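You operate a simulated robot arm through the tools that you are given. There is no shell and no other tool. Be economical: measure what you need, move in short steps, check, and stop when the job is done.

Carry out the task below with a simulated two-armed robot. There is one attempt and no reset: what you move stays moved.

JOB
Pick up the brown tall roll from the chest top behind the cloth rolls with one hand, pass it to the other hand and put it on the shelf under the glue bench. Take the green book on the chest top behind the cloth rolls and put it away on the big green mat. Put the 7 wooden block from the chest top behind the cloth rolls on the small green mat and the 19 wooden block on the shelf under the glue bench. Put two of the thin rolls from the chest top behind the cloth rolls on the top of the low bench. Any order will do. Set down upright: thin roll.

The check looks at the end state, three seconds after you hand in, the way a careful person would. Anything else that was tipped, shoved, dropped, spilled or broken makes it a failure. Flat cloth is picked up by pressing the open fingertips on it (5 to 10 N) and closing them slowly along it; thin cloth reads only 2 to 8 mm in the jaws.

ROBOT AND FRAMES
Two 7-joint arms with two-finger parallel grippers on one trunk, on a base that drives. Base frame: it is fixed to the floor where the robot stands at the start and does not move with it; the origin is under the middle of the robot, x ahead of it, y to its left, z up; the surface under the hand at the start is at about z = 930. Readings come in mm, degrees, newtons and seconds.
The left shoulder is at the start at [70, 188, 1232], the right one opposite. With the tool pointing down near the work surface each hand reaches from about 320 to 800 mm from the robot's upright axis, wherever it stands, measured 20 degrees to its own side. Places, roughly: big green mat [3100, 100, 900]; green book (6x9x2 cm) [500, 0, 900]; shelf under the glue bench [-1700, 100, 300]; small green mat [3000, 2200, 900]; tall roll [500, 0, 1000]; thin roll (4x4x5 cm) [500, 700, 1000]; top of the low bench (72x13 cm) [2260, 2380, 440]; wooden block [500, 0, 1000]. Payload 3.91 kg a hand.
Tool frame (each hand has its own): the origin (TCP) lies between the finger pads and is the grasp point; the fingertips stand 30 mm ahead of it; z points along the fingers, y is the line along which they close. The gripper opens to 110 mm. The fingers are 20 mm wide and 10 mm thick; the gripper's body (48 by 112 mm) begins 55 mm behind the TCP.
Orientation is that of the tool frame in the base frame, as a unit quaternion [x, y, z, w]. With the fingers straight down and closing along the base's y, the tool's x points along the base's -x, its y along +y and its z along -z.

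CONTROLS
- The arms move only by the tool apply_moves. It takes "left_moves", "right_moves" or both (then of equal length, played together; a hand with none holds still); each is a list of rows, each an object of numbers (a shift or turn left out is 0, a gripper value left out holds the last): "rx", "ry", "rz": the turn, a rotation vector about the base's x, y, z in degrees; "tx", "ty", "tz": the shift along the base's x, y, z in mm; "gripper": the closure, from 0 (fully open) to 1 (shut). In form: [{"rx": .., "ry": .., "rz": .., "tx": .., "ty": .., "tz": .., "gripper": ..}, ...]. A call has 1 to 20 rows; each row is the pose to reach, as a shift and turn from the pose commanded when the call began. Each row takes 0.2 s and may step no farther than 50 mm and 8.6 degrees from the row before; otherwise, or with a gripper value out of range, the whole call is refused. A pose out of reach is approached as far as the arm can. The call stops where the force on the tool passes 40 N (or 10 N more than at its start, if that is more) or the arm is blocked; 0.2 s more then pass. The fingers move at their own pace (about 72 mm/s each) and stop on an object; they squeeze with about 24 N. The grip force told is the motor's: it shows also when the fingers shut on nothing. Time passes only in rows, and 0.2 s behind the last, so rows that repeat a pose let the fingers close. It gives the time, the measured TCP pose, the force on the tool (base axes), the opening and the grip force at its end, in the units of the frame above (readings bear some noise), with the torque about the TCP (base axes, N m) and any sound that the robot's microphone picked up.
- Cameras (640 x 400 px; columns grow to the right, rows downward): "scene" is now at [145.4, 13.7, 1447.1]; the picture's right is [0.18, -0.98, 0.00], its down [-0.60, -0.11, -0.80] and it looks along [0.78, 0.14, -0.61] (base axes); focal length 270 px, centre (320, 200). "left" rides on the left gripper at [72, -17, -103] in its tool frame; the picture's right is [0.23, 0.97, 0.00], its down [-0.76, 0.18, -0.62] and it looks along [-0.61, 0.14, 0.78] (tool axes); focal length 222 px, centre (320, 200). "right" rides on the right gripper at [72, 17, -103] in its tool frame; the picture's right is [-0.23, 0.97, 0.00], its down [-0.76, -0.18, -0.62] and it looks along [-0.61, -0.14, 0.78] (tool axes); focal length 222 px, centre (320, 200). There is no depth. A picture from a camera that has moved, and an enlarged one, comes with that camera's place and axes in the base frame and with its lens. The place of the scene camera against the robot may be out by one fixed shift of up to 18 mm in any direction.
- capture(camera): a new picture of that camera. The clock stands still meanwhile.
- raise_lower(by): slides the trunk up (or, below 0, down) by that many mm; the arms and the scene camera ride with it, the base frame stays. It gives what a move gives, with no picture.
- drive_base(legs): drives the robot by 1 to 6 legs, each [ahead, turn to the left] in mm and degrees, along the robot's own axes; the way and the turn of a leg run together, so that a leg with both is an arc; at most 1500 mm and 180 degrees a leg. The arms and the cameras ride along, it lands a little off, and it stops where it bumps. It gives what a move gives.
- aim_head(pan, tilt): turns the head with the scene camera to pan (to the left, within 86 degrees either way) and tilt (down, from -29 to 69), counted from straight ahead of the robot. It gives what a move gives.
- zoom(camera, box): a new picture of the part [left, top, right, bottom] of that camera's present view, enlarged. The clock stands still meanwhile.
- hand_in(): hands the job in; it is judged then, once.

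Work in short steps. Places have to be worked out from the pictures, the camera data and where the tool is seen: move nearer, look again, correct. Check each grasp and each placing, and mend what went wrong. You have 196 turns and 172 pictures in all, those below and enlarged ones among them. Open the grippers and draw the arms clear of the work before you hand the job in, unless the task says otherwise.

The tools are called after ">>>" as a command line: name --argument value ..., lists and objects as JSON in quotes. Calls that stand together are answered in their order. apply_moves: Moves the arms, as the interface text tells. Its arguments: {"type":"object","properties":{"left_moves":{"type":"array","items":{"type":"object","properties":{"rx":{"type":"number"},"ry":{"type":"number"},"rz":{"type":"number"},"tx":{"type":"number"},"ty":{"type":"number"},"tz":{"type":"number"},"gripper":{"type":"number"}}}},"right_moves":{"type":"array","items":{"type":"object","properties":{"rx":{"type":"number"},"ry":{"type":"number"},"rz":{"type":"number"},"tx":{"type":"number"},"ty":{"type":"number"},"tz":{"type":"number"},"gripper":{"type":"number"}}}}},"required":[]} The other tools are called the same way: raise_lower (by) slides the trunk up or down; drive_base (legs) drives the base; aim_head (pan, tilt) turns the head that bears the scene camera; capture (camera) takes a picture; zoom (camera, box) takes an enlarged picture of a part of a camera's view; hand_in () hands the job in.

At the start:

```text
time: 0.0
left_eef_pos: [492.6, 397.8, 1215.0]
left_tool_rot: [0.0, 1.0, 0.001, 0.001]
left_wrist_force: [0.5, 0.4, 0.4]
left_moment: [-0.03, 0.0, -0.02]
left_gripper_width: 110.1
left_grip_force: 0.0
right_eef_pos: [448.4, -88.9, 1276.7]
right_tool_rot: [0.0, 1.0, 0.0, 0.0]
right_wrist_force: [-0.5, -0.9, 0.3]
right_moment: [0.01, -0.01, -0.01]
right_gripper_width: 109.9
right_grip_force: 0.1
trunk travel left (down, up): [-742.0, 198.0]
robot x, y, heading: [0.5, -3.0, -0.1]
head pan, tilt: [10.4, 37.2]
```

scene: 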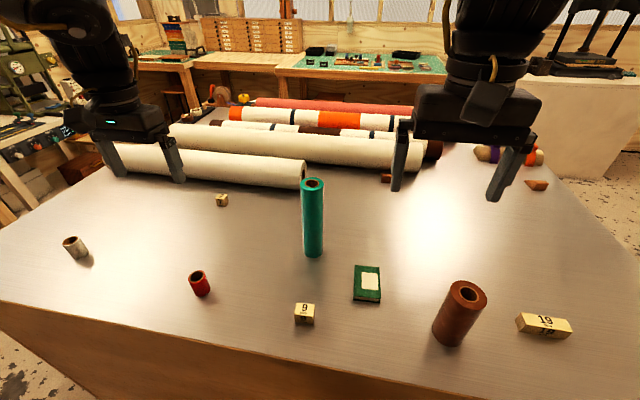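
right: 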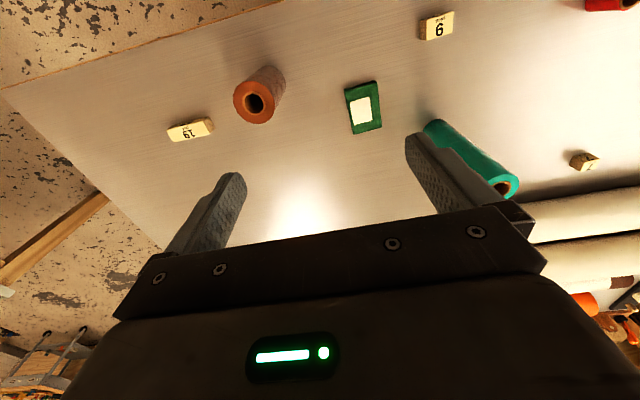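
left: 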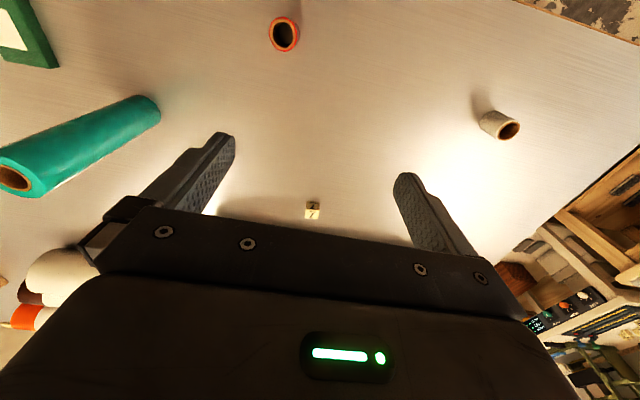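

I'll look at the surroundings first: the objects close up, then the places to the sides.

>>> zoom --camera "scene" --box '[120, 0, 480, 225]'

>>> zoom --camera "scene" --box '[0, 150, 400, 400]'

>>> aim_head --pan 70 --tilt 20

>>> capture --camera "scene"

>>> aim_head --pan -70 --tilt 20

>>> capture --camera "scene"

>>> aim_head --pan 0 --tilt 0

>>> capture --camera "scene"

```text
1.78 times, centred on (300, 112) of scene
camera zoom: at [145.4, 13.7, 1447.1], right [0.18, -0.98, 0.0], down [-0.6, -0.11, -0.8], along [0.78, 0.14, -0.61], focal length 480 px, centre (356, 356)
```

zoom: 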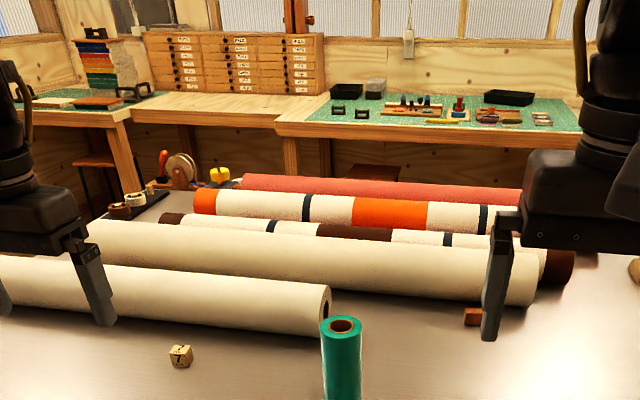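

```text
1.60 times, centred on (200, 275) of scene
camera zoom: at [145.4, 13.7, 1447.1], right [0.18, -0.98, 0.0], down [-0.6, -0.11, -0.8], along [0.78, 0.14, -0.61], focal length 432 px, centre (512, 80)
```

zoom: 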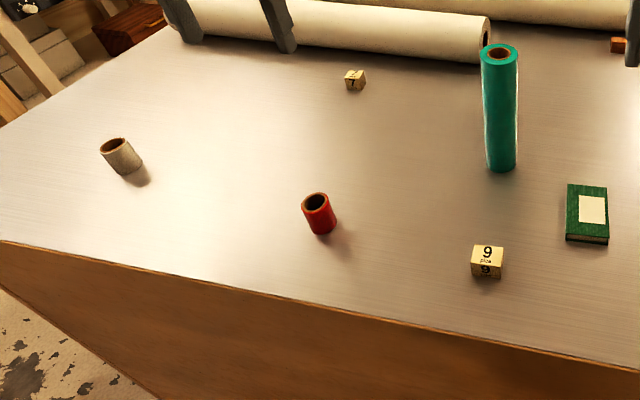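

```text
time: 1.3
left_eef_pos: [491.9, 397.9, 1216.1]
left_tool_rot: [0.0, 1.0, 0.0, 0.001]
left_wrist_force: [-0.3, 0.1, 0.0]
left_moment: [0.03, 0.02, 0.01]
left_gripper_width: 110.1
left_grip_force: 0.0
right_eef_pos: [448.6, -89.4, 1276.4]
right_tool_rot: [-0.001, 1.0, 0.0, 0.0]
right_wrist_force: [0.0, 0.7, -0.3]
right_moment: [-0.01, 0.0, -0.01]
right_gripper_width: 110.0
right_grip_force: 0.0
trunk travel left (down, up): [-742.0, 198.0]
robot x, y, heading: [-1.0, -1.3, 0.1]
head pan, tilt: [70.0, 20.0]
```

```text
166 pictures are left
camera scene: at [92.0, 85.5, 1474.4], right [0.94, -0.34, 0.0], down [-0.12, -0.32, -0.94], along [0.32, 0.88, -0.34], focal length 270 px, centre (320, 200)
```

scene: 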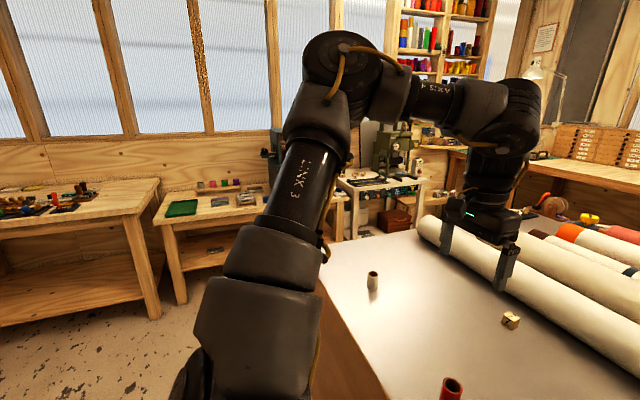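

```text
time: 3.5
left_eef_pos: [493.1, 398.8, 1216.5]
left_tool_rot: [0.0, 1.0, -0.001, 0.0]
left_wrist_force: [0.5, 0.4, -0.1]
left_moment: [0.02, 0.0, -0.06]
left_gripper_width: 110.1
left_grip_force: 0.1
right_eef_pos: [448.6, -89.5, 1276.5]
right_tool_rot: [0.0, 1.0, 0.0, 0.0]
right_wrist_force: [-0.6, 0.8, -0.7]
right_moment: [-0.02, -0.01, 0.02]
right_gripper_width: 110.1
right_grip_force: 0.0
trunk travel left (down, up): [-742.0, 198.0]
robot x, y, heading: [0.6, 0.7, 0.2]
head pan, tilt: [-70.0, 20.0]
```

```text
165 pictures are left
camera scene: at [91.9, -89.5, 1474.4], right [-0.94, -0.34, 0.0], down [-0.12, 0.32, -0.94], along [0.32, -0.88, -0.34], focal length 270 px, centre (320, 200)
```

scene: 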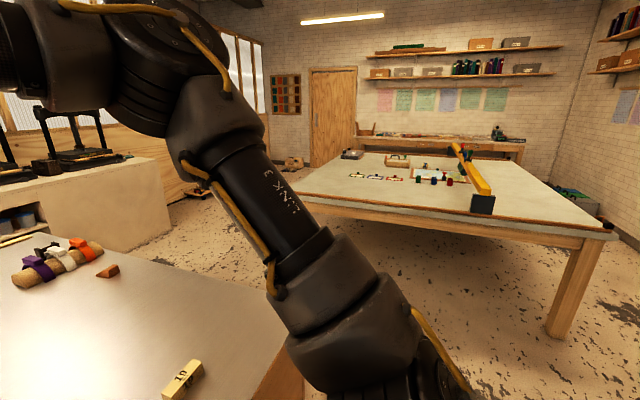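

```text
time: 4.9
left_eef_pos: [491.8, 398.3, 1216.1]
left_tool_rot: [0.0, 1.0, 0.0, 0.0]
left_wrist_force: [0.3, 0.9, 0.4]
left_moment: [0.01, 0.0, 0.0]
left_gripper_width: 110.0
left_grip_force: 0.0
right_eef_pos: [448.8, -89.6, 1275.8]
right_tool_rot: [-0.001, 1.0, 0.0, 0.001]
right_wrist_force: [-0.5, -0.4, 0.3]
right_moment: [0.01, 0.03, 0.03]
right_gripper_width: 110.1
right_grip_force: 0.1
trunk travel left (down, up): [-742.0, 198.0]
robot x, y, heading: [-0.1, 0.0, -0.3]
head pan, tilt: [0.0, 0.0]
```

```text
164 pictures are left
camera scene: at [150.1, -2.1, 1506.7], right [0.0, -1.0, 0.0], down [0.0, 0.0, -1.0], along [1.0, 0.0, 0.0], focal length 270 px, centre (320, 200)
```

scene: 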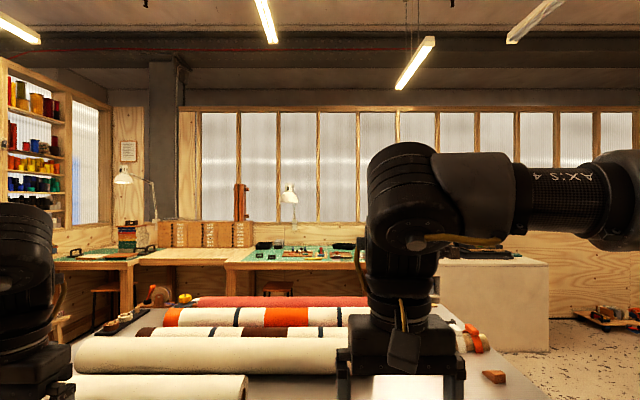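

Roll's top is near [436, -175, ~1065]. I move the right hand over it and aim the head down to check.

>>> apply_moves --right_moves '[{"tx": -4, "ty": -43, "tz": -20}, {"tx": -12, "ty": -86, "tz": -60}]'

>>> aim_head --pan -8 --tilt 45

>>> capture --camera "scene"

>>> capture --camera "right"

```text
refused: row 2 steps farther than a row can; nothing moved
```

```text
time: 6.0
left_eef_pos: [493.6, 398.4, 1216.2]
left_tool_rot: [0.0, 1.0, 0.0, 0.0]
left_wrist_force: [-0.2, -1.0, 0.2]
left_moment: [-0.04, -0.01, 0.01]
left_gripper_width: 110.0
left_grip_force: 0.1
right_eef_pos: [448.6, -89.7, 1275.8]
right_tool_rot: [0.0, 1.0, 0.0, 0.0]
right_wrist_force: [0.1, -0.3, -0.2]
right_moment: [0.0, -0.01, -0.01]
right_gripper_width: 109.9
right_grip_force: 0.0
trunk travel left (down, up): [-742.0, 198.0]
robot x, y, heading: [0.5, 1.3, 0.0]
head pan, tilt: [-8.0, 45.0]
```

```text
163 pictures are left
camera scene: at [140.6, -13.3, 1435.8], right [-0.14, -0.99, 0.0], down [-0.7, 0.1, -0.71], along [0.7, -0.1, -0.71], focal length 270 px, centre (320, 200)
```

scene: 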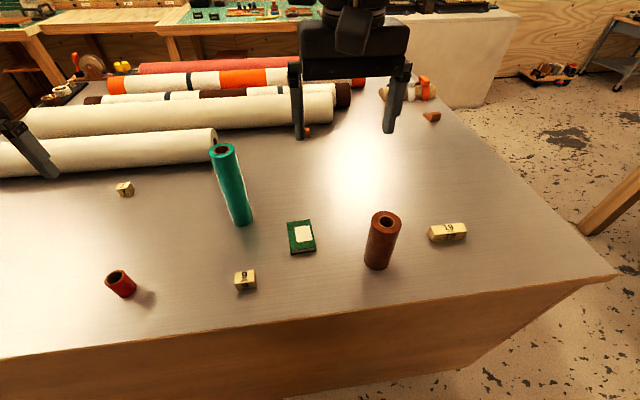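

```text
162 pictures are left
camera right: at [377.1, -73.1, 1379.5], right [0.23, 0.97, 0.0], down [0.76, -0.18, 0.62], along [0.61, -0.14, -0.78], focal length 222 px, centre (320, 200)
```

right: 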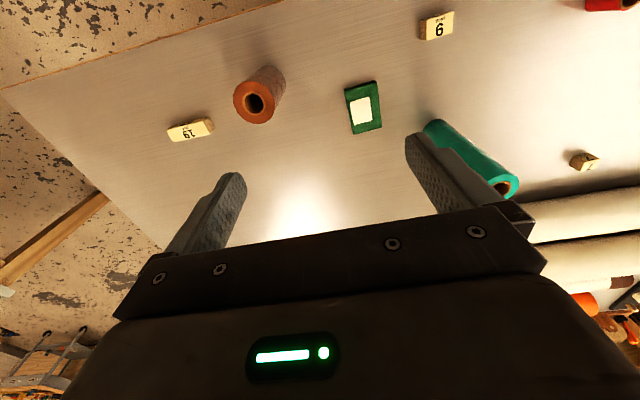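

Table at z≈929, roll centre about [436, -177], height about 140. I move above it and look.

>>> apply_moves --right_moves '[{"tx": -6, "ty": -44}, {"tx": -12, "ty": -88}, {"tx": -12, "ty": -88, "tz": -45}, {"tx": -12, "ty": -88, "tz": -90}, {"tx": -12, "ty": -88, "tz": -135}, {"tx": -12, "ty": -88, "tz": -160}]'

>>> capture --camera "right"

>>> capture --camera "scene"

```text
time: 7.5
left_eef_pos: [495.0, 394.6, 1215.1]
left_tool_rot: [0.0, 1.0, 0.0, -0.002]
left_wrist_force: [0.9, -0.6, -0.3]
left_moment: [0.02, 0.04, 0.01]
left_gripper_width: 109.9
left_grip_force: 0.1
right_eef_pos: [461.7, -215.6, 1156.5]
right_tool_rot: [0.001, 1.0, 0.0, -0.002]
right_wrist_force: [0.7, -0.8, -0.2]
right_moment: [0.0, 0.03, 0.01]
right_gripper_width: 110.4
right_grip_force: 0.1
right hand out of reach, approached as far as the arm can: row 3, 4, 5, 6
trunk travel left (down, up): [-742.0, 198.0]
robot x, y, heading: [2.0, -1.9, -0.0]
head pan, tilt: [-8.0, 45.0]
```

```text
161 pictures are left
camera right: at [390.2, -199.3, 1260.4], right [0.23, 0.97, 0.0], down [0.76, -0.18, 0.62], along [0.6, -0.14, -0.78], focal length 222 px, centre (320, 200)
```

right: 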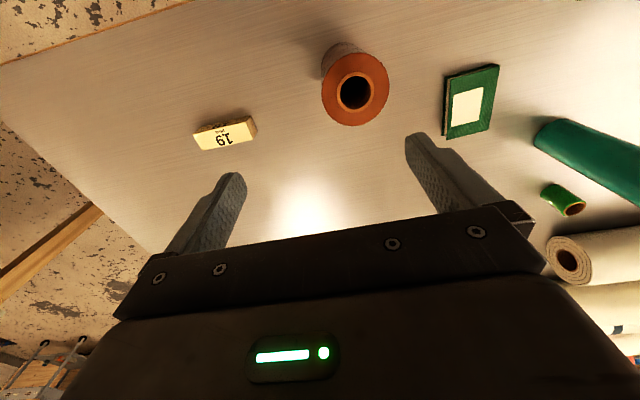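

```text
160 pictures are left
camera scene: at [144.4, -15.5, 1435.3], right [-0.14, -0.99, 0.0], down [-0.7, 0.1, -0.71], along [0.7, -0.1, -0.71], focal length 270 px, centre (320, 200)
```

scene: 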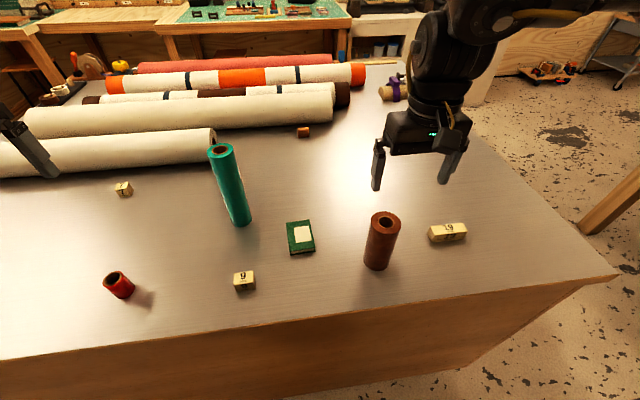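

The roll is too close for that arm; I back up 130 mm for reach.

>>> drive_base --legs '[[-130, 0]]'

```text
time: 8.7
left_eef_pos: [366.6, 397.7, 1214.8]
left_tool_rot: [0.0, 1.0, 0.0, -0.001]
left_wrist_force: [0.3, -0.8, 0.4]
left_moment: [-0.02, 0.01, 0.0]
left_gripper_width: 109.9
left_grip_force: 0.1
right_eef_pos: [331.5, -213.9, 1157.7]
right_tool_rot: [0.0, 1.0, 0.0, -0.001]
right_wrist_force: [-0.6, -0.2, 0.4]
right_moment: [0.0, 0.01, 0.01]
right_gripper_width: 109.8
right_grip_force: 0.0
trunk travel left (down, up): [-742.0, 198.0]
robot x, y, heading: [-128.9, -3.0, 0.1]
head pan, tilt: [-8.0, 45.0]
```

Move toward the roll now, staying above it.

>>> apply_moves --right_moves '[{"tx": 40, "ty": 12}, {"tx": 80, "ty": 25}, {"tx": 105, "ty": 37, "tz": -5}, {"tx": 105, "ty": 37, "tz": -5}]'

>>> capture --camera "right"

>>> capture --camera "scene"

```text
time: 9.7
left_eef_pos: [365.5, 397.0, 1216.1]
left_tool_rot: [0.001, 1.0, 0.0, 0.0]
left_wrist_force: [-0.1, 0.2, -0.1]
left_moment: [-0.02, 0.03, -0.03]
left_gripper_width: 110.0
left_grip_force: 0.1
right_eef_pos: [435.4, -176.1, 1153.5]
right_tool_rot: [0.002, 1.0, 0.0, -0.001]
right_wrist_force: [0.5, -1.0, 0.4]
right_moment: [0.0, 0.0, 0.01]
right_gripper_width: 109.9
right_grip_force: 0.0
trunk travel left (down, up): [-742.0, 198.0]
robot x, y, heading: [-130.8, 1.9, -0.1]
head pan, tilt: [-8.0, 45.0]
```

```text
159 pictures are left
camera right: at [364.1, -159.4, 1256.7], right [0.23, 0.97, 0.0], down [0.76, -0.18, 0.62], along [0.61, -0.14, -0.78], focal length 222 px, centre (320, 200)
```

right: 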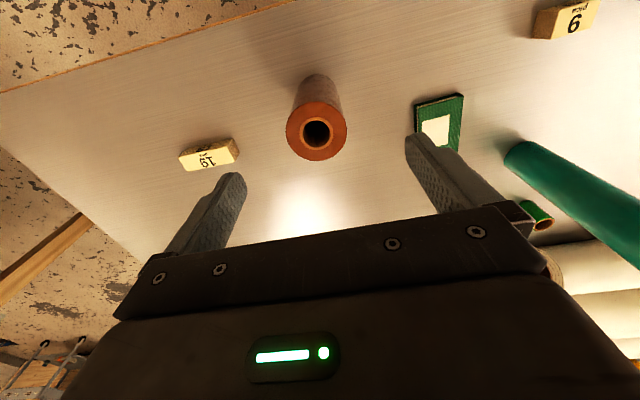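

```text
158 pictures are left
camera scene: at [13.5, -14.1, 1435.7], right [-0.14, -0.99, 0.0], down [-0.7, 0.1, -0.71], along [0.7, -0.1, -0.71], focal length 270 px, centre (320, 200)
```

scene: 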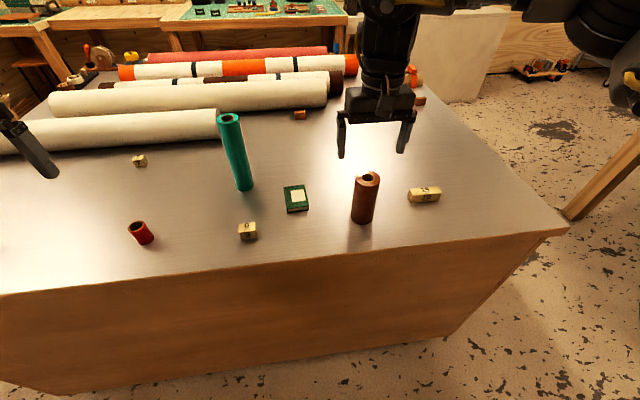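

The roll centre reads [437, -179]; I descend with fingers around its top and close.

>>> apply_moves --right_moves '[{"tx": 1, "ty": -3, "tz": -45}, {"tx": 1, "ty": -3, "tz": -85}, {"tx": 1, "ty": -3, "tz": -110}, {"tx": 1, "ty": -3, "tz": -110, "gripper": 0.3}, {"tx": 1, "ty": -3, "tz": -110, "gripper": 0.9}, {"tx": 1, "ty": -3, "tz": -110, "gripper": 0.9}, {"tx": 1, "ty": -3, "tz": -110, "gripper": 0.9}]'

>>> capture --camera "scene"

```text
time: 11.3
left_eef_pos: [366.6, 397.8, 1215.2]
left_tool_rot: [0.001, 1.0, 0.0, 0.0]
left_wrist_force: [0.5, 0.0, -0.6]
left_moment: [-0.01, 0.02, 0.05]
left_gripper_width: 109.8
left_grip_force: 0.0
right_eef_pos: [436.8, -180.0, 1042.8]
right_tool_rot: [0.0, 1.0, 0.0, -0.002]
right_wrist_force: [-0.3, -0.7, -0.4]
right_moment: [-0.07, -0.05, -0.02]
right_gripper_width: 56.4
right_grip_force: 24.3
trunk travel left (down, up): [-742.0, 198.0]
robot x, y, heading: [-126.7, -3.1, 0.1]
head pan, tilt: [-8.0, 45.0]
```

```text
157 pictures are left
camera scene: at [13.3, -13.7, 1435.7], right [-0.14, -0.99, 0.0], down [-0.7, 0.1, -0.71], along [0.7, -0.1, -0.71], focal length 270 px, centre (320, 200)
```

scene: 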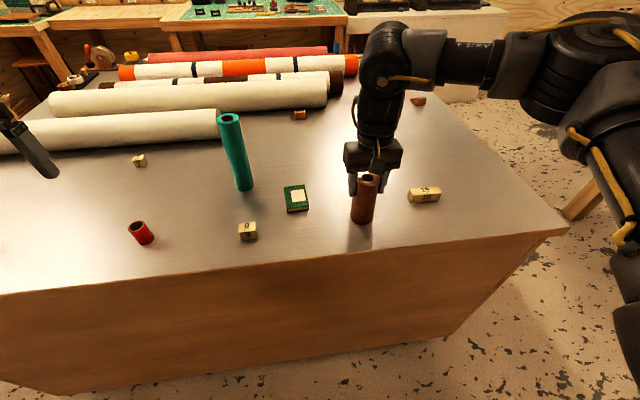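

Grasp holds (56 mm). I lift the roll clear toward the middle while the left hand turns to point forward.

>>> apply_moves --right_moves '[{"tz": 40}, {"tz": 80}, {"tz": 120}, {"tz": 160}, {"tz": 190}, {"tx": 5, "ty": 40, "tz": 190}, {"tx": 10, "ty": 80, "tz": 190}, {"tx": 15, "ty": 120, "tz": 190}, {"tx": 20, "ty": 160, "tz": 190}, {"tx": 24, "ty": 200, "tz": 190}, {"tx": 24, "ty": 220, "tz": 190}]' --left_moves '[{"ry": -8.2}, {"ry": -16.4}, {"ry": -24.6}, {"ry": -32.8}, {"ry": -41}, {"ry": -49.2}, {"ry": -57.4}, {"ry": -65.6}, {"ry": -73.8}, {"ry": -82}, {"ry": -90}]'

>>> capture --camera "scene"

```text
time: 13.7
left_eef_pos: [373.1, 410.3, 1217.0]
left_tool_rot: [0.002, 0.723, -0.003, 0.69]
left_wrist_force: [0.6, 0.2, -0.4]
left_moment: [-0.02, 0.04, -0.02]
left_gripper_width: 110.1
left_grip_force: 0.0
left hand out of reach, approached as far as the arm can: row 10, 11
right_eef_pos: [474.2, 17.9, 1235.3]
right_tool_rot: [0.022, 1.0, 0.015, -0.008]
right_wrist_force: [0.1, 0.8, -4.9]
right_moment: [0.0, 0.0, 0.0]
right_gripper_width: 56.1
right_grip_force: 23.6
trunk travel left (down, up): [-742.0, 198.0]
robot x, y, heading: [-127.4, 2.4, -0.1]
head pan, tilt: [-8.0, 45.0]
```

```text
156 pictures are left
camera scene: at [16.0, -11.9, 1435.5], right [-0.14, -0.99, 0.0], down [-0.7, 0.1, -0.71], along [0.7, -0.1, -0.71], focal length 270 px, centre (320, 200)
```

scene: 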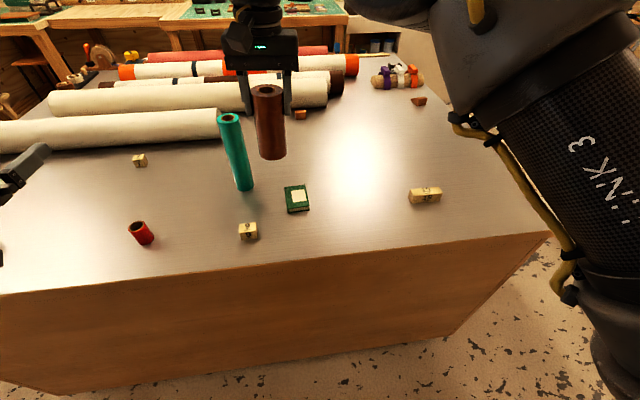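

Left is almost horizontal. I yaw it 40° to the right and bring it to a stand-off behind the roll, lower part level.

>>> apply_moves --left_moves '[{"rz": -8, "ty": -30, "tz": -10}, {"rz": -16, "ty": -70, "tz": -20}, {"rz": -24, "ty": -110, "tz": -30}, {"rz": -32, "ty": -150, "tz": -40}, {"rz": -40, "ty": -190, "tz": -46}, {"rz": -40, "ty": -230, "tz": -46}, {"rz": -40, "ty": -270, "tz": -46}, {"rz": -40, "ty": -300, "tz": -46}, {"rz": -40, "ty": -300, "tz": -46}]'

>>> capture --camera "scene"

>>> capture --camera "left"

```text
time: 15.7
left_eef_pos: [370.0, 110.9, 1168.7]
left_tool_rot: [0.243, 0.664, -0.242, 0.664]
left_wrist_force: [-0.2, 0.2, 0.2]
left_moment: [0.01, -0.01, 0.02]
left_gripper_width: 109.9
left_grip_force: 0.1
right_eef_pos: [470.5, 17.3, 1238.1]
right_tool_rot: [0.02, 1.0, 0.017, -0.005]
right_wrist_force: [0.2, 0.4, -3.3]
right_moment: [0.02, 0.01, 0.02]
right_gripper_width: 56.3
right_grip_force: 24.3
trunk travel left (down, up): [-742.0, 198.0]
robot x, y, heading: [-126.5, -1.1, 0.0]
head pan, tilt: [-8.0, 45.0]
```

```text
155 pictures are left
camera scene: at [13.2, -12.6, 1435.7], right [-0.14, -0.99, 0.0], down [-0.7, 0.1, -0.71], along [0.7, -0.1, -0.71], focal length 270 px, centre (320, 200)
```

scene: 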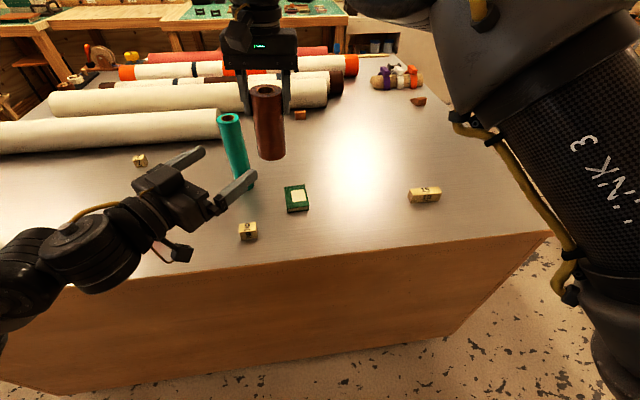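

```text
154 pictures are left
camera left: at [280.0, 162.8, 1097.6], right [0.63, 0.75, -0.23], down [-0.36, 0.54, 0.76], along [0.69, -0.4, 0.61], focal length 222 px, centre (320, 200)
```

left: 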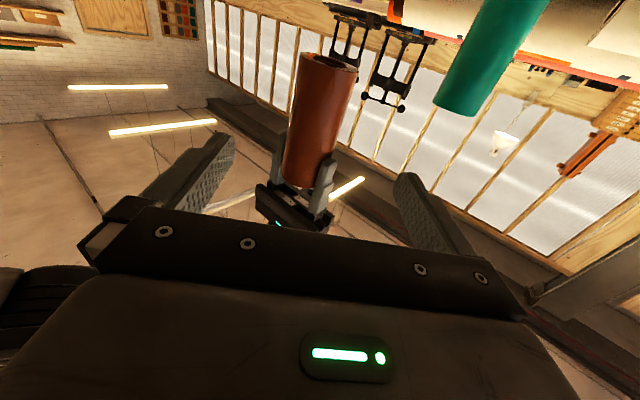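

Aligned: the roll lies 137 mm ahead of the left hand. I advance and close the left gripper on the lower part.

>>> apply_moves --left_moves '[{"tx": 0, "ty": -10}, {"tx": 25, "ty": -31}, {"tx": 50, "ty": -52}, {"tx": 75, "ty": -73}, {"tx": 98, "ty": -92}, {"tx": 98, "ty": -92, "gripper": 0.3}, {"tx": 98, "ty": -92, "gripper": 0.9}, {"tx": 98, "ty": -92, "gripper": 0.9}, {"tx": 98, "ty": -92, "gripper": 0.9}]'

>>> capture --camera "scene"

>>> capture --camera "left"

```text
time: 17.7
left_eef_pos: [470.3, 19.9, 1171.4]
left_tool_rot: [0.24, 0.665, -0.241, 0.665]
left_wrist_force: [16.0, 17.4, 0.1]
left_moment: [-0.06, 0.63, 0.15]
left_gripper_width: 55.8
left_grip_force: 24.3
right_eef_pos: [470.4, 16.8, 1238.9]
right_tool_rot: [0.021, 1.0, 0.017, -0.005]
right_wrist_force: [-15.9, -18.3, 0.7]
right_moment: [-1.09, 0.47, -0.07]
right_gripper_width: 56.6
right_grip_force: 23.8
trunk travel left (down, up): [-742.0, 198.0]
robot x, y, heading: [-127.2, -1.4, -0.0]
head pan, tilt: [-8.0, 45.0]
```

```text
153 pictures are left
camera scene: at [13.4, -13.2, 1435.7], right [-0.14, -0.99, 0.0], down [-0.7, 0.1, -0.71], along [0.7, -0.1, -0.71], focal length 270 px, centre (320, 200)
```

scene: 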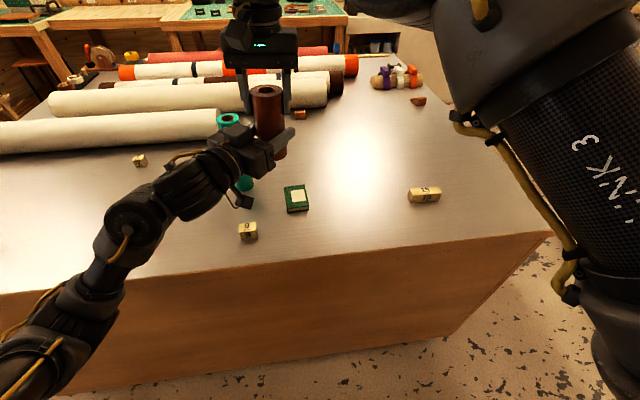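

```text
152 pictures are left
camera left: at [379.3, 71.4, 1099.5], right [0.62, 0.75, -0.23], down [-0.36, 0.53, 0.76], along [0.69, -0.39, 0.61], focal length 222 px, centre (320, 200)
```

left: 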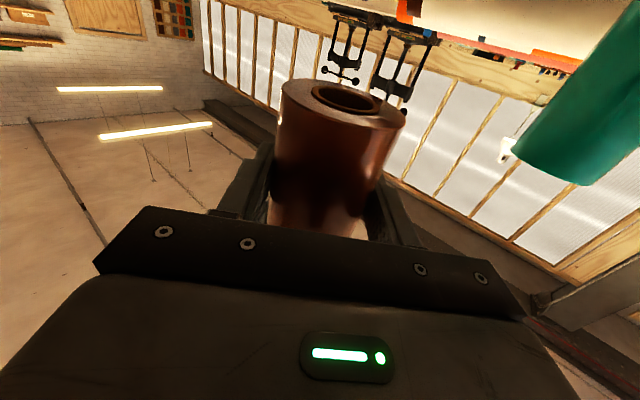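

Both hands hold it. I open the right hand and draw it up clear.

>>> apply_moves --right_moves '[{"gripper": 0.4}, {"gripper": 0.1}, {"gripper": 0.0}, {"tz": 30}, {"tz": 70}, {"tz": 70}]'

>>> capture --camera "scene"

```text
time: 19.3
left_eef_pos: [468.3, 15.7, 1171.3]
left_tool_rot: [0.243, 0.665, -0.242, 0.663]
left_wrist_force: [0.9, -0.5, 1.1]
left_moment: [0.06, 0.01, -0.01]
left_gripper_width: 56.0
left_grip_force: 23.5
right_eef_pos: [457.2, 7.9, 1250.4]
right_tool_rot: [0.026, 0.998, 0.024, -0.051]
right_wrist_force: [-0.9, 0.8, -0.4]
right_moment: [0.0, 0.0, 0.03]
right_gripper_width: 109.9
right_grip_force: 0.0
right hand out of reach, approached as far as the arm can: row 4, 5, 6
trunk travel left (down, up): [-742.0, 198.0]
robot x, y, heading: [-127.3, -0.7, 0.3]
head pan, tilt: [-8.0, 45.0]
stopped in row 6 (right hand): the arm was blocked; the commanded pose is now the measured one
```

```text
151 pictures are left
camera scene: at [13.6, -14.0, 1435.7], right [-0.14, -0.99, 0.0], down [-0.7, 0.1, -0.71], along [0.7, -0.1, -0.71], focal length 270 px, centre (320, 200)
```

scene: 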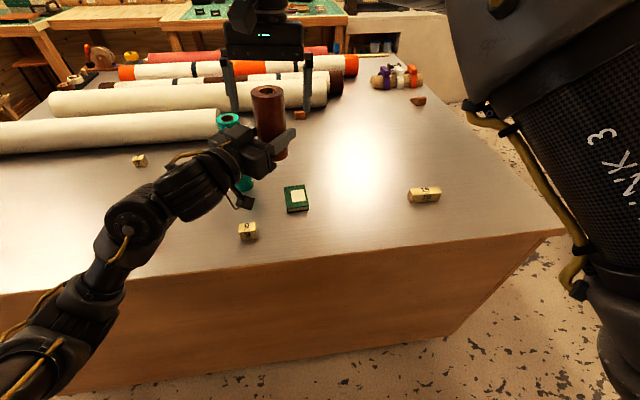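

The right arm is at its limit upward; instead I lower the left hand with the roll by 70 mm out from between the right fingers.

>>> apply_moves --left_moves '[{"tz": -20}, {"tz": -45}, {"tz": -75}, {"tz": -75}]'

>>> capture --camera "scene"

```text
time: 20.3
left_eef_pos: [466.2, 17.3, 1094.1]
left_tool_rot: [0.243, 0.664, -0.242, 0.664]
left_wrist_force: [-0.1, 0.0, 0.5]
left_moment: [0.01, 0.03, 0.02]
left_gripper_width: 56.0
left_grip_force: 24.4
right_eef_pos: [455.5, 8.3, 1250.6]
right_tool_rot: [0.027, 0.998, 0.023, -0.05]
right_wrist_force: [-0.8, -0.3, -0.3]
right_moment: [-0.03, -0.03, 0.04]
right_gripper_width: 109.8
right_grip_force: 0.1
trunk travel left (down, up): [-742.0, 198.0]
robot x, y, heading: [-127.8, -0.7, -0.1]
head pan, tilt: [-8.0, 45.0]
```

```text
150 pictures are left
camera scene: at [13.7, -13.5, 1435.7], right [-0.14, -0.99, 0.0], down [-0.7, 0.1, -0.71], along [0.7, -0.1, -0.71], focal length 270 px, centre (320, 200)
```

scene: 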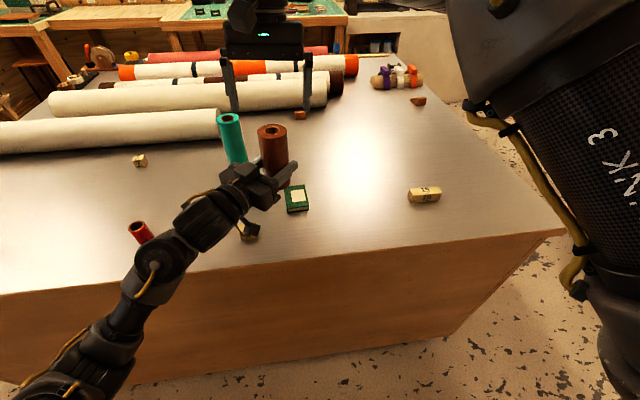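

Roll is free in the left hand. I move the right hand over block 19 at about [482, -360] and square it up.

>>> apply_moves --right_moves '[{"ty": -40, "tx": 3, "rx": -0.7, "ry": -1.4, "rz": 0.8}, {"ty": -85, "tx": 6, "rx": -1.4, "ry": -2.8, "rz": 1.6}, {"ty": -130, "tx": 9, "rx": -2.8, "ry": -5.7, "rz": 3.1}, {"ty": -175, "tx": 12, "rx": -2.8, "ry": -5.7, "rz": 3.1}, {"ty": -220, "tx": 15, "rx": -2.8, "ry": -5.7, "rz": 3.1}, {"ty": -265, "tx": 15, "rx": -2.8, "ry": -5.7, "rz": 3.1, "tz": -15}, {"ty": -310, "tx": 15, "rx": -2.8, "ry": -5.7, "rz": 3.1, "tz": -30}, {"ty": -350, "tx": 15, "rx": -2.8, "ry": -5.7, "rz": 3.1, "tz": -60}, {"ty": -368, "tx": 15, "rx": -2.8, "ry": -5.7, "rz": 3.1, "tz": -100}, {"ty": -368, "tx": 15, "rx": -2.8, "ry": -5.7, "rz": 3.1, "tz": -145}, {"ty": -368, "tx": 15, "rx": -2.8, "ry": -5.7, "rz": 3.1, "tz": -145}]'

>>> capture --camera "right"

>>> capture --camera "scene"

```text
time: 22.7
left_eef_pos: [466.6, 17.3, 1095.0]
left_tool_rot: [0.243, 0.664, -0.241, 0.665]
left_wrist_force: [-0.2, 0.5, -0.1]
left_moment: [0.03, 0.02, -0.01]
left_gripper_width: 56.1
left_grip_force: 23.8
right_eef_pos: [467.3, -355.1, 1107.4]
right_tool_rot: [-0.002, 1.0, -0.004, 0.0]
right_wrist_force: [0.1, 0.5, 0.5]
right_moment: [0.01, 0.01, 0.01]
right_gripper_width: 110.0
right_grip_force: 0.1
trunk travel left (down, up): [-742.0, 198.0]
robot x, y, heading: [-132.6, 0.8, -0.1]
head pan, tilt: [-8.0, 45.0]
```

```text
149 pictures are left
camera right: at [397.1, -337.4, 1211.3], right [0.22, 0.98, -0.01], down [0.76, -0.17, 0.63], along [0.61, -0.14, -0.78], focal length 222 px, centre (320, 200)
```

right: 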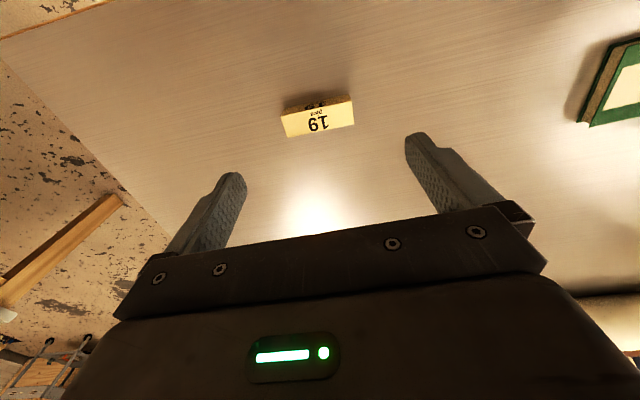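

```text
148 pictures are left
camera scene: at [12.6, -13.3, 1435.8], right [-0.14, -0.99, 0.0], down [-0.7, 0.1, -0.71], along [0.7, -0.1, -0.71], focal length 270 px, centre (320, 200)
```

scene: 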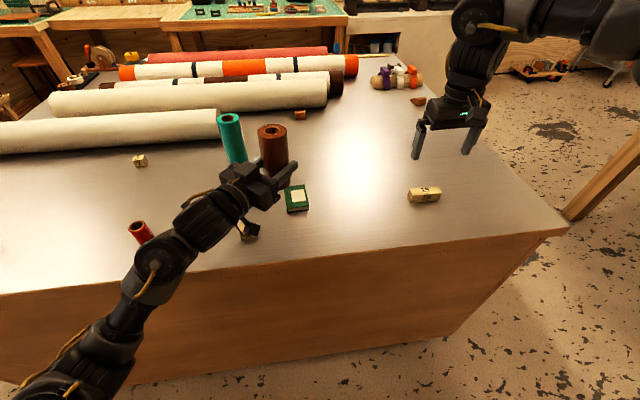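

Block 19 centre is [483, -360], 78 mm long along y and 26 wide. I'll grip it by its ends (so it lies flat when the hand points forward).

>>> apply_moves --right_moves '[{"tx": 16, "ty": -5, "tz": -45}, {"tx": 16, "ty": -5, "tz": -90}, {"tx": 16, "ty": -5, "tz": -125}, {"tx": 16, "ty": -5, "tz": -143}, {"tx": 16, "ty": -5, "tz": -143}]'

>>> zoom --camera "scene" --box '[340, 100, 540, 225]'

>>> capture --camera "right"

```text
time: 23.9
left_eef_pos: [468.3, 19.0, 1094.3]
left_tool_rot: [0.243, 0.664, -0.241, 0.664]
left_wrist_force: [0.0, -0.4, -0.2]
left_moment: [-0.01, 0.03, 0.01]
left_gripper_width: 56.1
left_grip_force: 23.6
right_eef_pos: [485.0, -360.1, 960.8]
right_tool_rot: [-0.002, 1.0, -0.004, 0.0]
right_wrist_force: [0.1, 0.6, -0.4]
right_moment: [-0.01, 0.01, 0.0]
right_gripper_width: 110.0
right_grip_force: 0.1
trunk travel left (down, up): [-742.0, 198.0]
robot x, y, heading: [-125.2, 0.6, 0.2]
head pan, tilt: [-8.0, 45.0]
```

```text
3.20 times, centred on (440, 162) of scene
camera zoom: at [13.2, -13.6, 1435.7], right [-0.14, -0.99, 0.0], down [-0.7, 0.1, -0.71], along [0.7, -0.1, -0.71], focal length 864 px, centre (-64, 320)
```

zoom: 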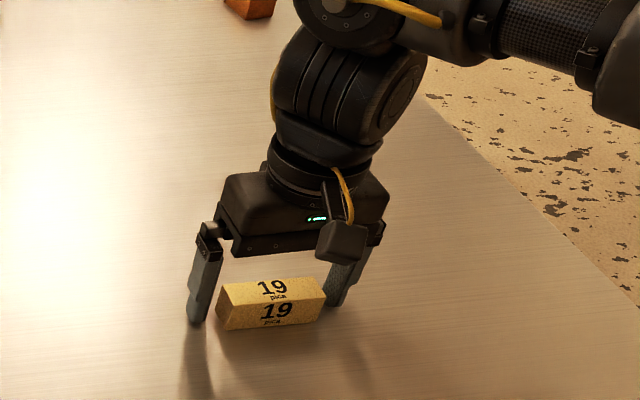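

```text
146 pictures are left
camera right: at [413.9, -344.0, 1064.3], right [0.22, 0.98, -0.01], down [0.76, -0.17, 0.62], along [0.61, -0.14, -0.78], focal length 222 px, centre (320, 200)
```

right: 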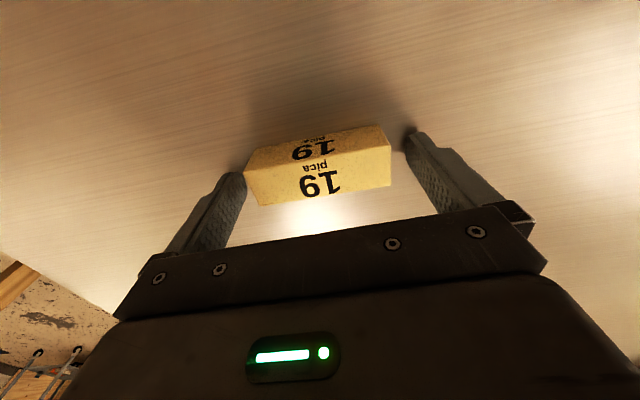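

Block is between the fingers. Close and lift.

>>> apply_moves --right_moves '[{"gripper": 0.2}, {"gripper": 0.7}, {"gripper": 0.7}, {"gripper": 0.7}, {"tz": 40}, {"tz": 85}, {"tz": 130}]'

>>> capture --camera "right"

```text
time: 25.5
left_eef_pos: [466.6, 19.2, 1095.6]
left_tool_rot: [0.242, 0.664, -0.241, 0.665]
left_wrist_force: [0.2, -0.4, 0.0]
left_moment: [-0.01, 0.01, -0.03]
left_gripper_width: 56.0
left_grip_force: 23.7
right_eef_pos: [484.5, -359.8, 1094.3]
right_tool_rot: [-0.002, 1.0, -0.004, 0.0]
right_wrist_force: [0.6, 0.4, -0.4]
right_moment: [-0.02, -0.01, -0.01]
right_gripper_width: 79.7
right_grip_force: 23.9
trunk travel left (down, up): [-742.0, 198.0]
robot x, y, heading: [-127.4, -0.2, -0.3]
head pan, tilt: [-8.0, 45.0]
```

```text
145 pictures are left
camera right: at [412.8, -344.0, 1197.4], right [0.22, 0.98, -0.01], down [0.76, -0.17, 0.62], along [0.61, -0.14, -0.78], focal length 222 px, centre (320, 200)
```

right: 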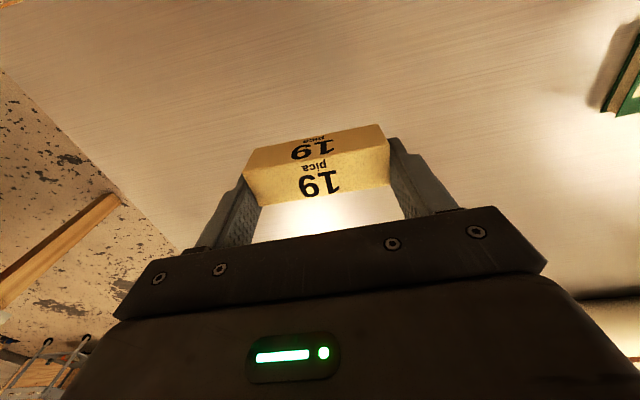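

Block 19 is held. I back away from the chest 350 mm and turn round to see the glue bench.

>>> drive_base --legs '[[-350, 0], [0, 180]]'

>>> aim_head --pan 0 --tilt 25

>>> capture --camera "scene"

```text
time: 35.2
left_eef_pos: [-1072.8, -26.4, 1094.4]
left_tool_rot: [0.666, -0.237, -0.666, -0.236]
left_wrist_force: [-0.6, 0.0, -0.3]
left_moment: [-0.04, 0.03, 0.0]
left_gripper_width: 55.8
left_grip_force: 23.8
right_eef_pos: [-1096.5, 353.0, 1092.4]
right_tool_rot: [1.0, 0.011, 0.0, -0.003]
right_wrist_force: [-0.2, -0.6, -0.1]
right_moment: [0.02, 0.0, -0.01]
right_gripper_width: 79.6
right_grip_force: 24.1
trunk travel left (down, up): [-742.0, 198.0]
robot x, y, heading: [-479.4, 0.6, -178.9]
head pan, tilt: [-8.0, 45.0]
```

```text
time: 36.0
left_eef_pos: [-1072.4, -27.0, 1094.8]
left_tool_rot: [0.667, -0.238, -0.666, -0.237]
left_wrist_force: [0.0, 0.4, 0.2]
left_moment: [-0.03, -0.01, 0.0]
left_gripper_width: 56.2
left_grip_force: 24.2
right_eef_pos: [-1096.8, 353.4, 1093.3]
right_tool_rot: [1.0, 0.011, -0.001, -0.004]
right_wrist_force: [-0.2, 0.1, -0.5]
right_moment: [0.02, -0.03, 0.04]
right_gripper_width: 79.6
right_grip_force: 23.4
trunk travel left (down, up): [-742.0, 198.0]
robot x, y, heading: [-477.2, -3.1, -179.4]
head pan, tilt: [0.0, 25.0]
```

```text
144 pictures are left
camera scene: at [-611.1, -3.1, 1466.2], right [-0.01, 1.0, 0.0], down [0.42, 0.01, -0.91], along [-0.91, -0.01, -0.42], focal length 270 px, centre (320, 200)
```

scene: 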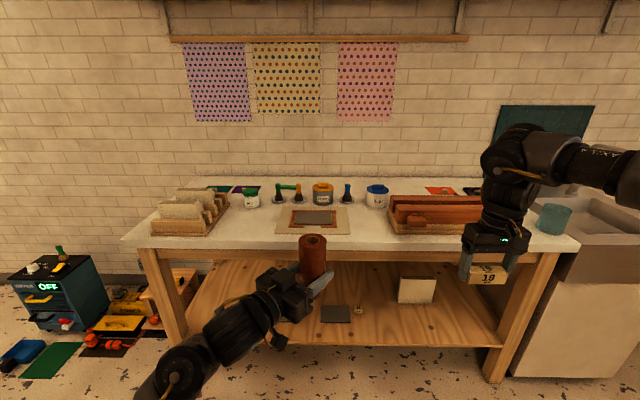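

The shelf (z≈300, front edge x≈-1490, free front strip) is seen. I try rolling the left hand 180° about its pointing axis so that its camera is on top (the roll is symmetric).

>>> apply_moves --left_moves '[{"rx": -6.6, "ry": 5.38}, {"rx": -13.2, "ry": 10.76}, {"rx": -19.8, "ry": 16.14}, {"rx": -26.4, "ry": 21.5}, {"rx": -33, "ry": 26.9}, {"rx": -39.6, "ry": 32.3}, {"rx": -46.2, "ry": 37.7}, {"rx": -52.8, "ry": 43}, {"rx": -59.4, "ry": 48.4}, {"rx": -66, "ry": 53.8}, {"rx": -72.6, "ry": 59.2}, {"rx": -79.2, "ry": 64.6}]'

>>> capture --camera "scene"

```text
time: 38.6
left_eef_pos: [-1072.7, -27.4, 1093.7]
left_tool_rot: [-0.232, 0.667, 0.603, -0.37]
left_wrist_force: [-0.3, -0.2, 0.0]
left_moment: [-0.04, 0.0, 0.02]
left_gripper_width: 55.7
left_grip_force: 23.7
right_eef_pos: [-1097.5, 352.7, 1092.7]
right_tool_rot: [1.0, 0.012, 0.001, -0.003]
right_wrist_force: [-0.4, -0.5, -0.5]
right_moment: [-0.04, -0.02, 0.02]
right_gripper_width: 79.5
right_grip_force: 24.0
trunk travel left (down, up): [-742.0, 198.0]
robot x, y, heading: [-476.4, 1.0, -179.4]
head pan, tilt: [0.0, 25.0]
```

```text
143 pictures are left
camera scene: at [-611.2, -3.2, 1466.2], right [-0.02, 1.0, 0.0], down [0.42, 0.01, -0.91], along [-0.91, -0.01, -0.42], focal length 270 px, centre (320, 200)
```

scene: 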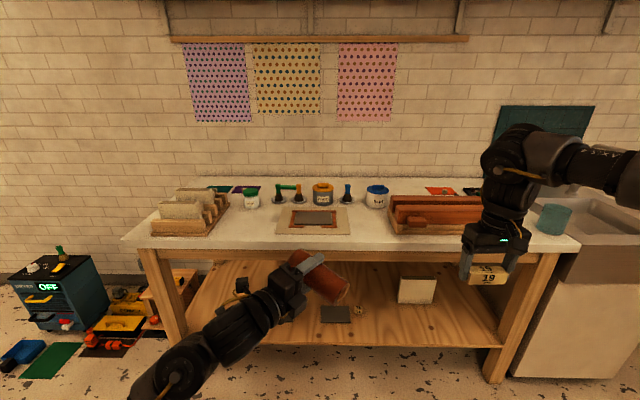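

It follows well. I finish the roll (78° more).

>>> apply_moves --left_moves '[{"rx": -6.05, "ry": 4.94}, {"rx": -12.1, "ry": 9.9}, {"rx": -18.15, "ry": 14.8}, {"rx": -24.2, "ry": 19.8}, {"rx": -30.3, "ry": 24.7}, {"rx": -36.3, "ry": 29.6}, {"rx": -42.4, "ry": 34.6}, {"rx": -48.4, "ry": 39.5}, {"rx": -54.5, "ry": 44.4}, {"rx": -60.5, "ry": 49.4}]'

>>> capture --camera "scene"

```text
time: 40.8
left_eef_pos: [-1072.0, -27.4, 1093.5]
left_tool_rot: [-0.241, -0.665, -0.235, 0.667]
left_wrist_force: [-0.8, 0.1, 0.4]
left_moment: [-0.02, 0.01, -0.03]
left_gripper_width: 55.7
left_grip_force: 24.1
right_eef_pos: [-1096.1, 352.0, 1092.3]
right_tool_rot: [1.0, 0.011, 0.0, -0.003]
right_wrist_force: [-0.6, -0.1, -0.8]
right_moment: [-0.03, -0.01, 0.02]
right_gripper_width: 79.4
right_grip_force: 23.8
trunk travel left (down, up): [-742.0, 198.0]
robot x, y, heading: [-478.5, -1.5, -178.8]
head pan, tilt: [0.0, 25.0]
```

```text
142 pictures are left
camera scene: at [-611.2, -3.2, 1466.2], right [-0.02, 1.0, 0.0], down [0.42, 0.01, -0.91], along [-0.91, -0.01, -0.42], focal length 270 px, centre (320, 200)
```

scene: 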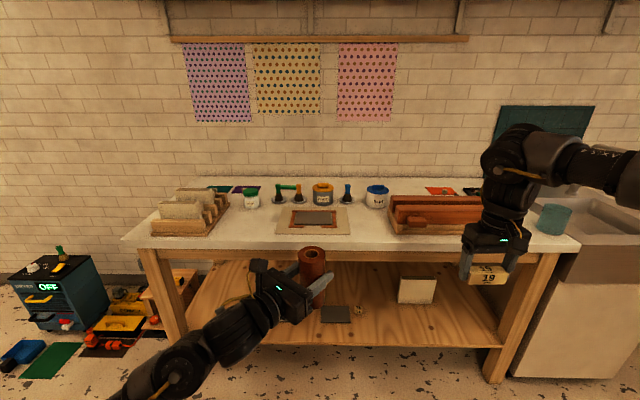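

The roll is now held with the camera on top. I lower the trunk 630 mm so the hands come to shelf height, well in front of the bench.

>>> raise_lower --by -630

>>> capture --camera "scene"

```text
refused: -630 is not a number from -400 to 400
```

```text
141 pictures are left
camera scene: at [-611.2, -3.2, 1466.2], right [-0.02, 1.0, 0.0], down [0.42, 0.01, -0.91], along [-0.91, -0.01, -0.42], focal length 270 px, centre (320, 200)
```

scene: 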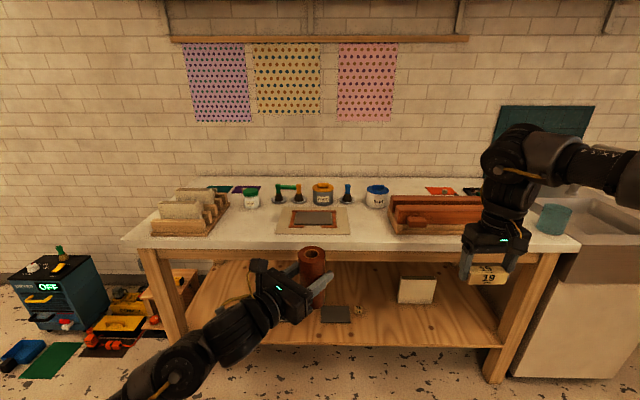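

In two steps of 315.

>>> raise_lower --by -315

>>> raise_lower --by -315

>>> capture --camera "scene"

```text
time: 43.9
left_eef_pos: [-1070.8, -27.0, 779.5]
left_tool_rot: [-0.241, -0.664, -0.236, 0.667]
left_wrist_force: [0.0, -0.2, -0.4]
left_moment: [-0.02, -0.05, 0.01]
left_gripper_width: 55.3
left_grip_force: 24.2
right_eef_pos: [-1095.9, 352.9, 777.7]
right_tool_rot: [1.0, 0.011, 0.0, -0.003]
right_wrist_force: [0.1, -0.1, -0.1]
right_moment: [0.02, 0.0, 0.0]
right_gripper_width: 79.2
right_grip_force: 24.3
trunk travel left (down, up): [-427.0, 513.0]
robot x, y, heading: [-478.0, 0.2, -178.9]
head pan, tilt: [0.0, 25.0]
```

```text
time: 47.0
left_eef_pos: [-1070.8, -27.2, 464.8]
left_tool_rot: [-0.241, -0.664, -0.236, 0.667]
left_wrist_force: [0.5, -0.7, -0.3]
left_moment: [-0.01, -0.02, 0.0]
left_gripper_width: 55.2
left_grip_force: 24.2
right_eef_pos: [-1096.6, 352.1, 463.3]
right_tool_rot: [1.0, 0.012, 0.0, -0.004]
right_wrist_force: [0.0, 0.4, -0.9]
right_moment: [0.0, 0.0, 0.02]
right_gripper_width: 79.6
right_grip_force: 23.7
trunk travel left (down, up): [-112.0, 828.0]
robot x, y, heading: [-479.6, 3.5, -179.0]
head pan, tilt: [0.0, 25.0]
```

```text
140 pictures are left
camera scene: at [-610.7, -3.2, 836.3], right [-0.02, 1.0, 0.0], down [0.42, 0.01, -0.91], along [-0.91, -0.01, -0.42], focal length 270 px, centre (320, 200)
```

scene: 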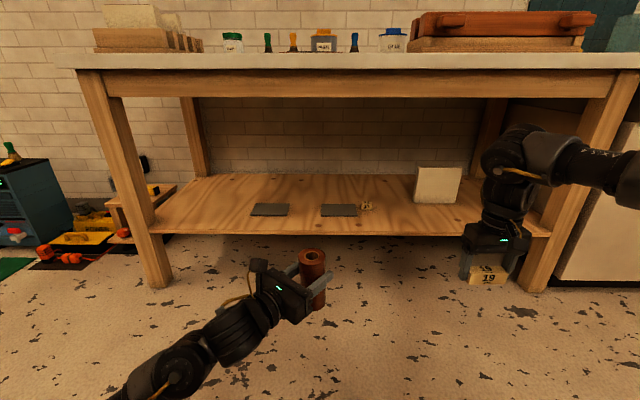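

Now I swing the left hand out to y≈-380, pointing straight ahead, and lower the right hand 90 mm, still in front of the bench.

>>> apply_moves --left_moves '[{"ty": -44, "rz": 5}, {"ty": -88, "rz": 10}, {"ty": -132, "rz": 16}, {"ty": -176, "rz": 22}, {"ty": -220, "rz": 28}, {"ty": -264, "rz": 34}, {"ty": -308, "rz": 39}, {"ty": -350, "rz": 39}, {"ty": -350, "rz": 39}]' --right_moves '[{"tz": -15}, {"tz": -30}, {"tz": -45}, {"tz": -60}, {"tz": -75}, {"tz": -90}, {"tz": -90}, {"tz": -90}, {"tz": -90}]'

>>> capture --camera "scene"

```text
time: 49.0
left_eef_pos: [-1072.6, -377.2, 462.5]
left_tool_rot: [-0.004, -0.707, 0.001, 0.707]
left_wrist_force: [0.7, -0.2, -0.2]
left_moment: [0.01, -0.02, -0.01]
left_gripper_width: 55.4
left_grip_force: 23.9
right_eef_pos: [-1096.2, 352.5, 372.0]
right_tool_rot: [1.0, 0.011, 0.0, -0.004]
right_wrist_force: [-0.6, -0.2, 0.6]
right_moment: [-0.01, -0.02, 0.03]
right_gripper_width: 79.3
right_grip_force: 23.7
trunk travel left (down, up): [-112.0, 828.0]
robot x, y, heading: [-480.2, 5.2, -179.2]
head pan, tilt: [0.0, 25.0]
```

```text
139 pictures are left
camera scene: at [-610.7, -3.5, 836.2], right [-0.02, 1.0, 0.0], down [0.42, 0.01, -0.91], along [-0.91, -0.01, -0.42], focal length 270 px, centre (320, 200)
```

scene: 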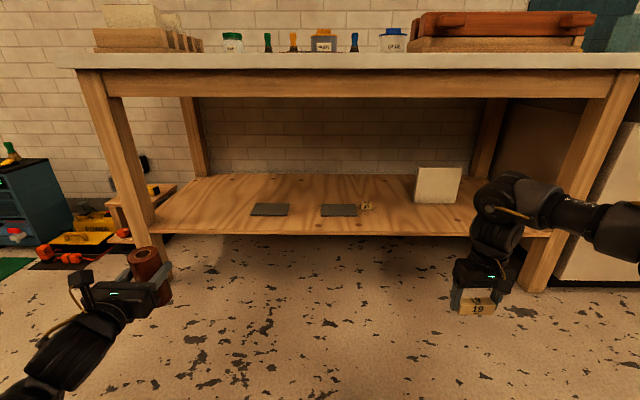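

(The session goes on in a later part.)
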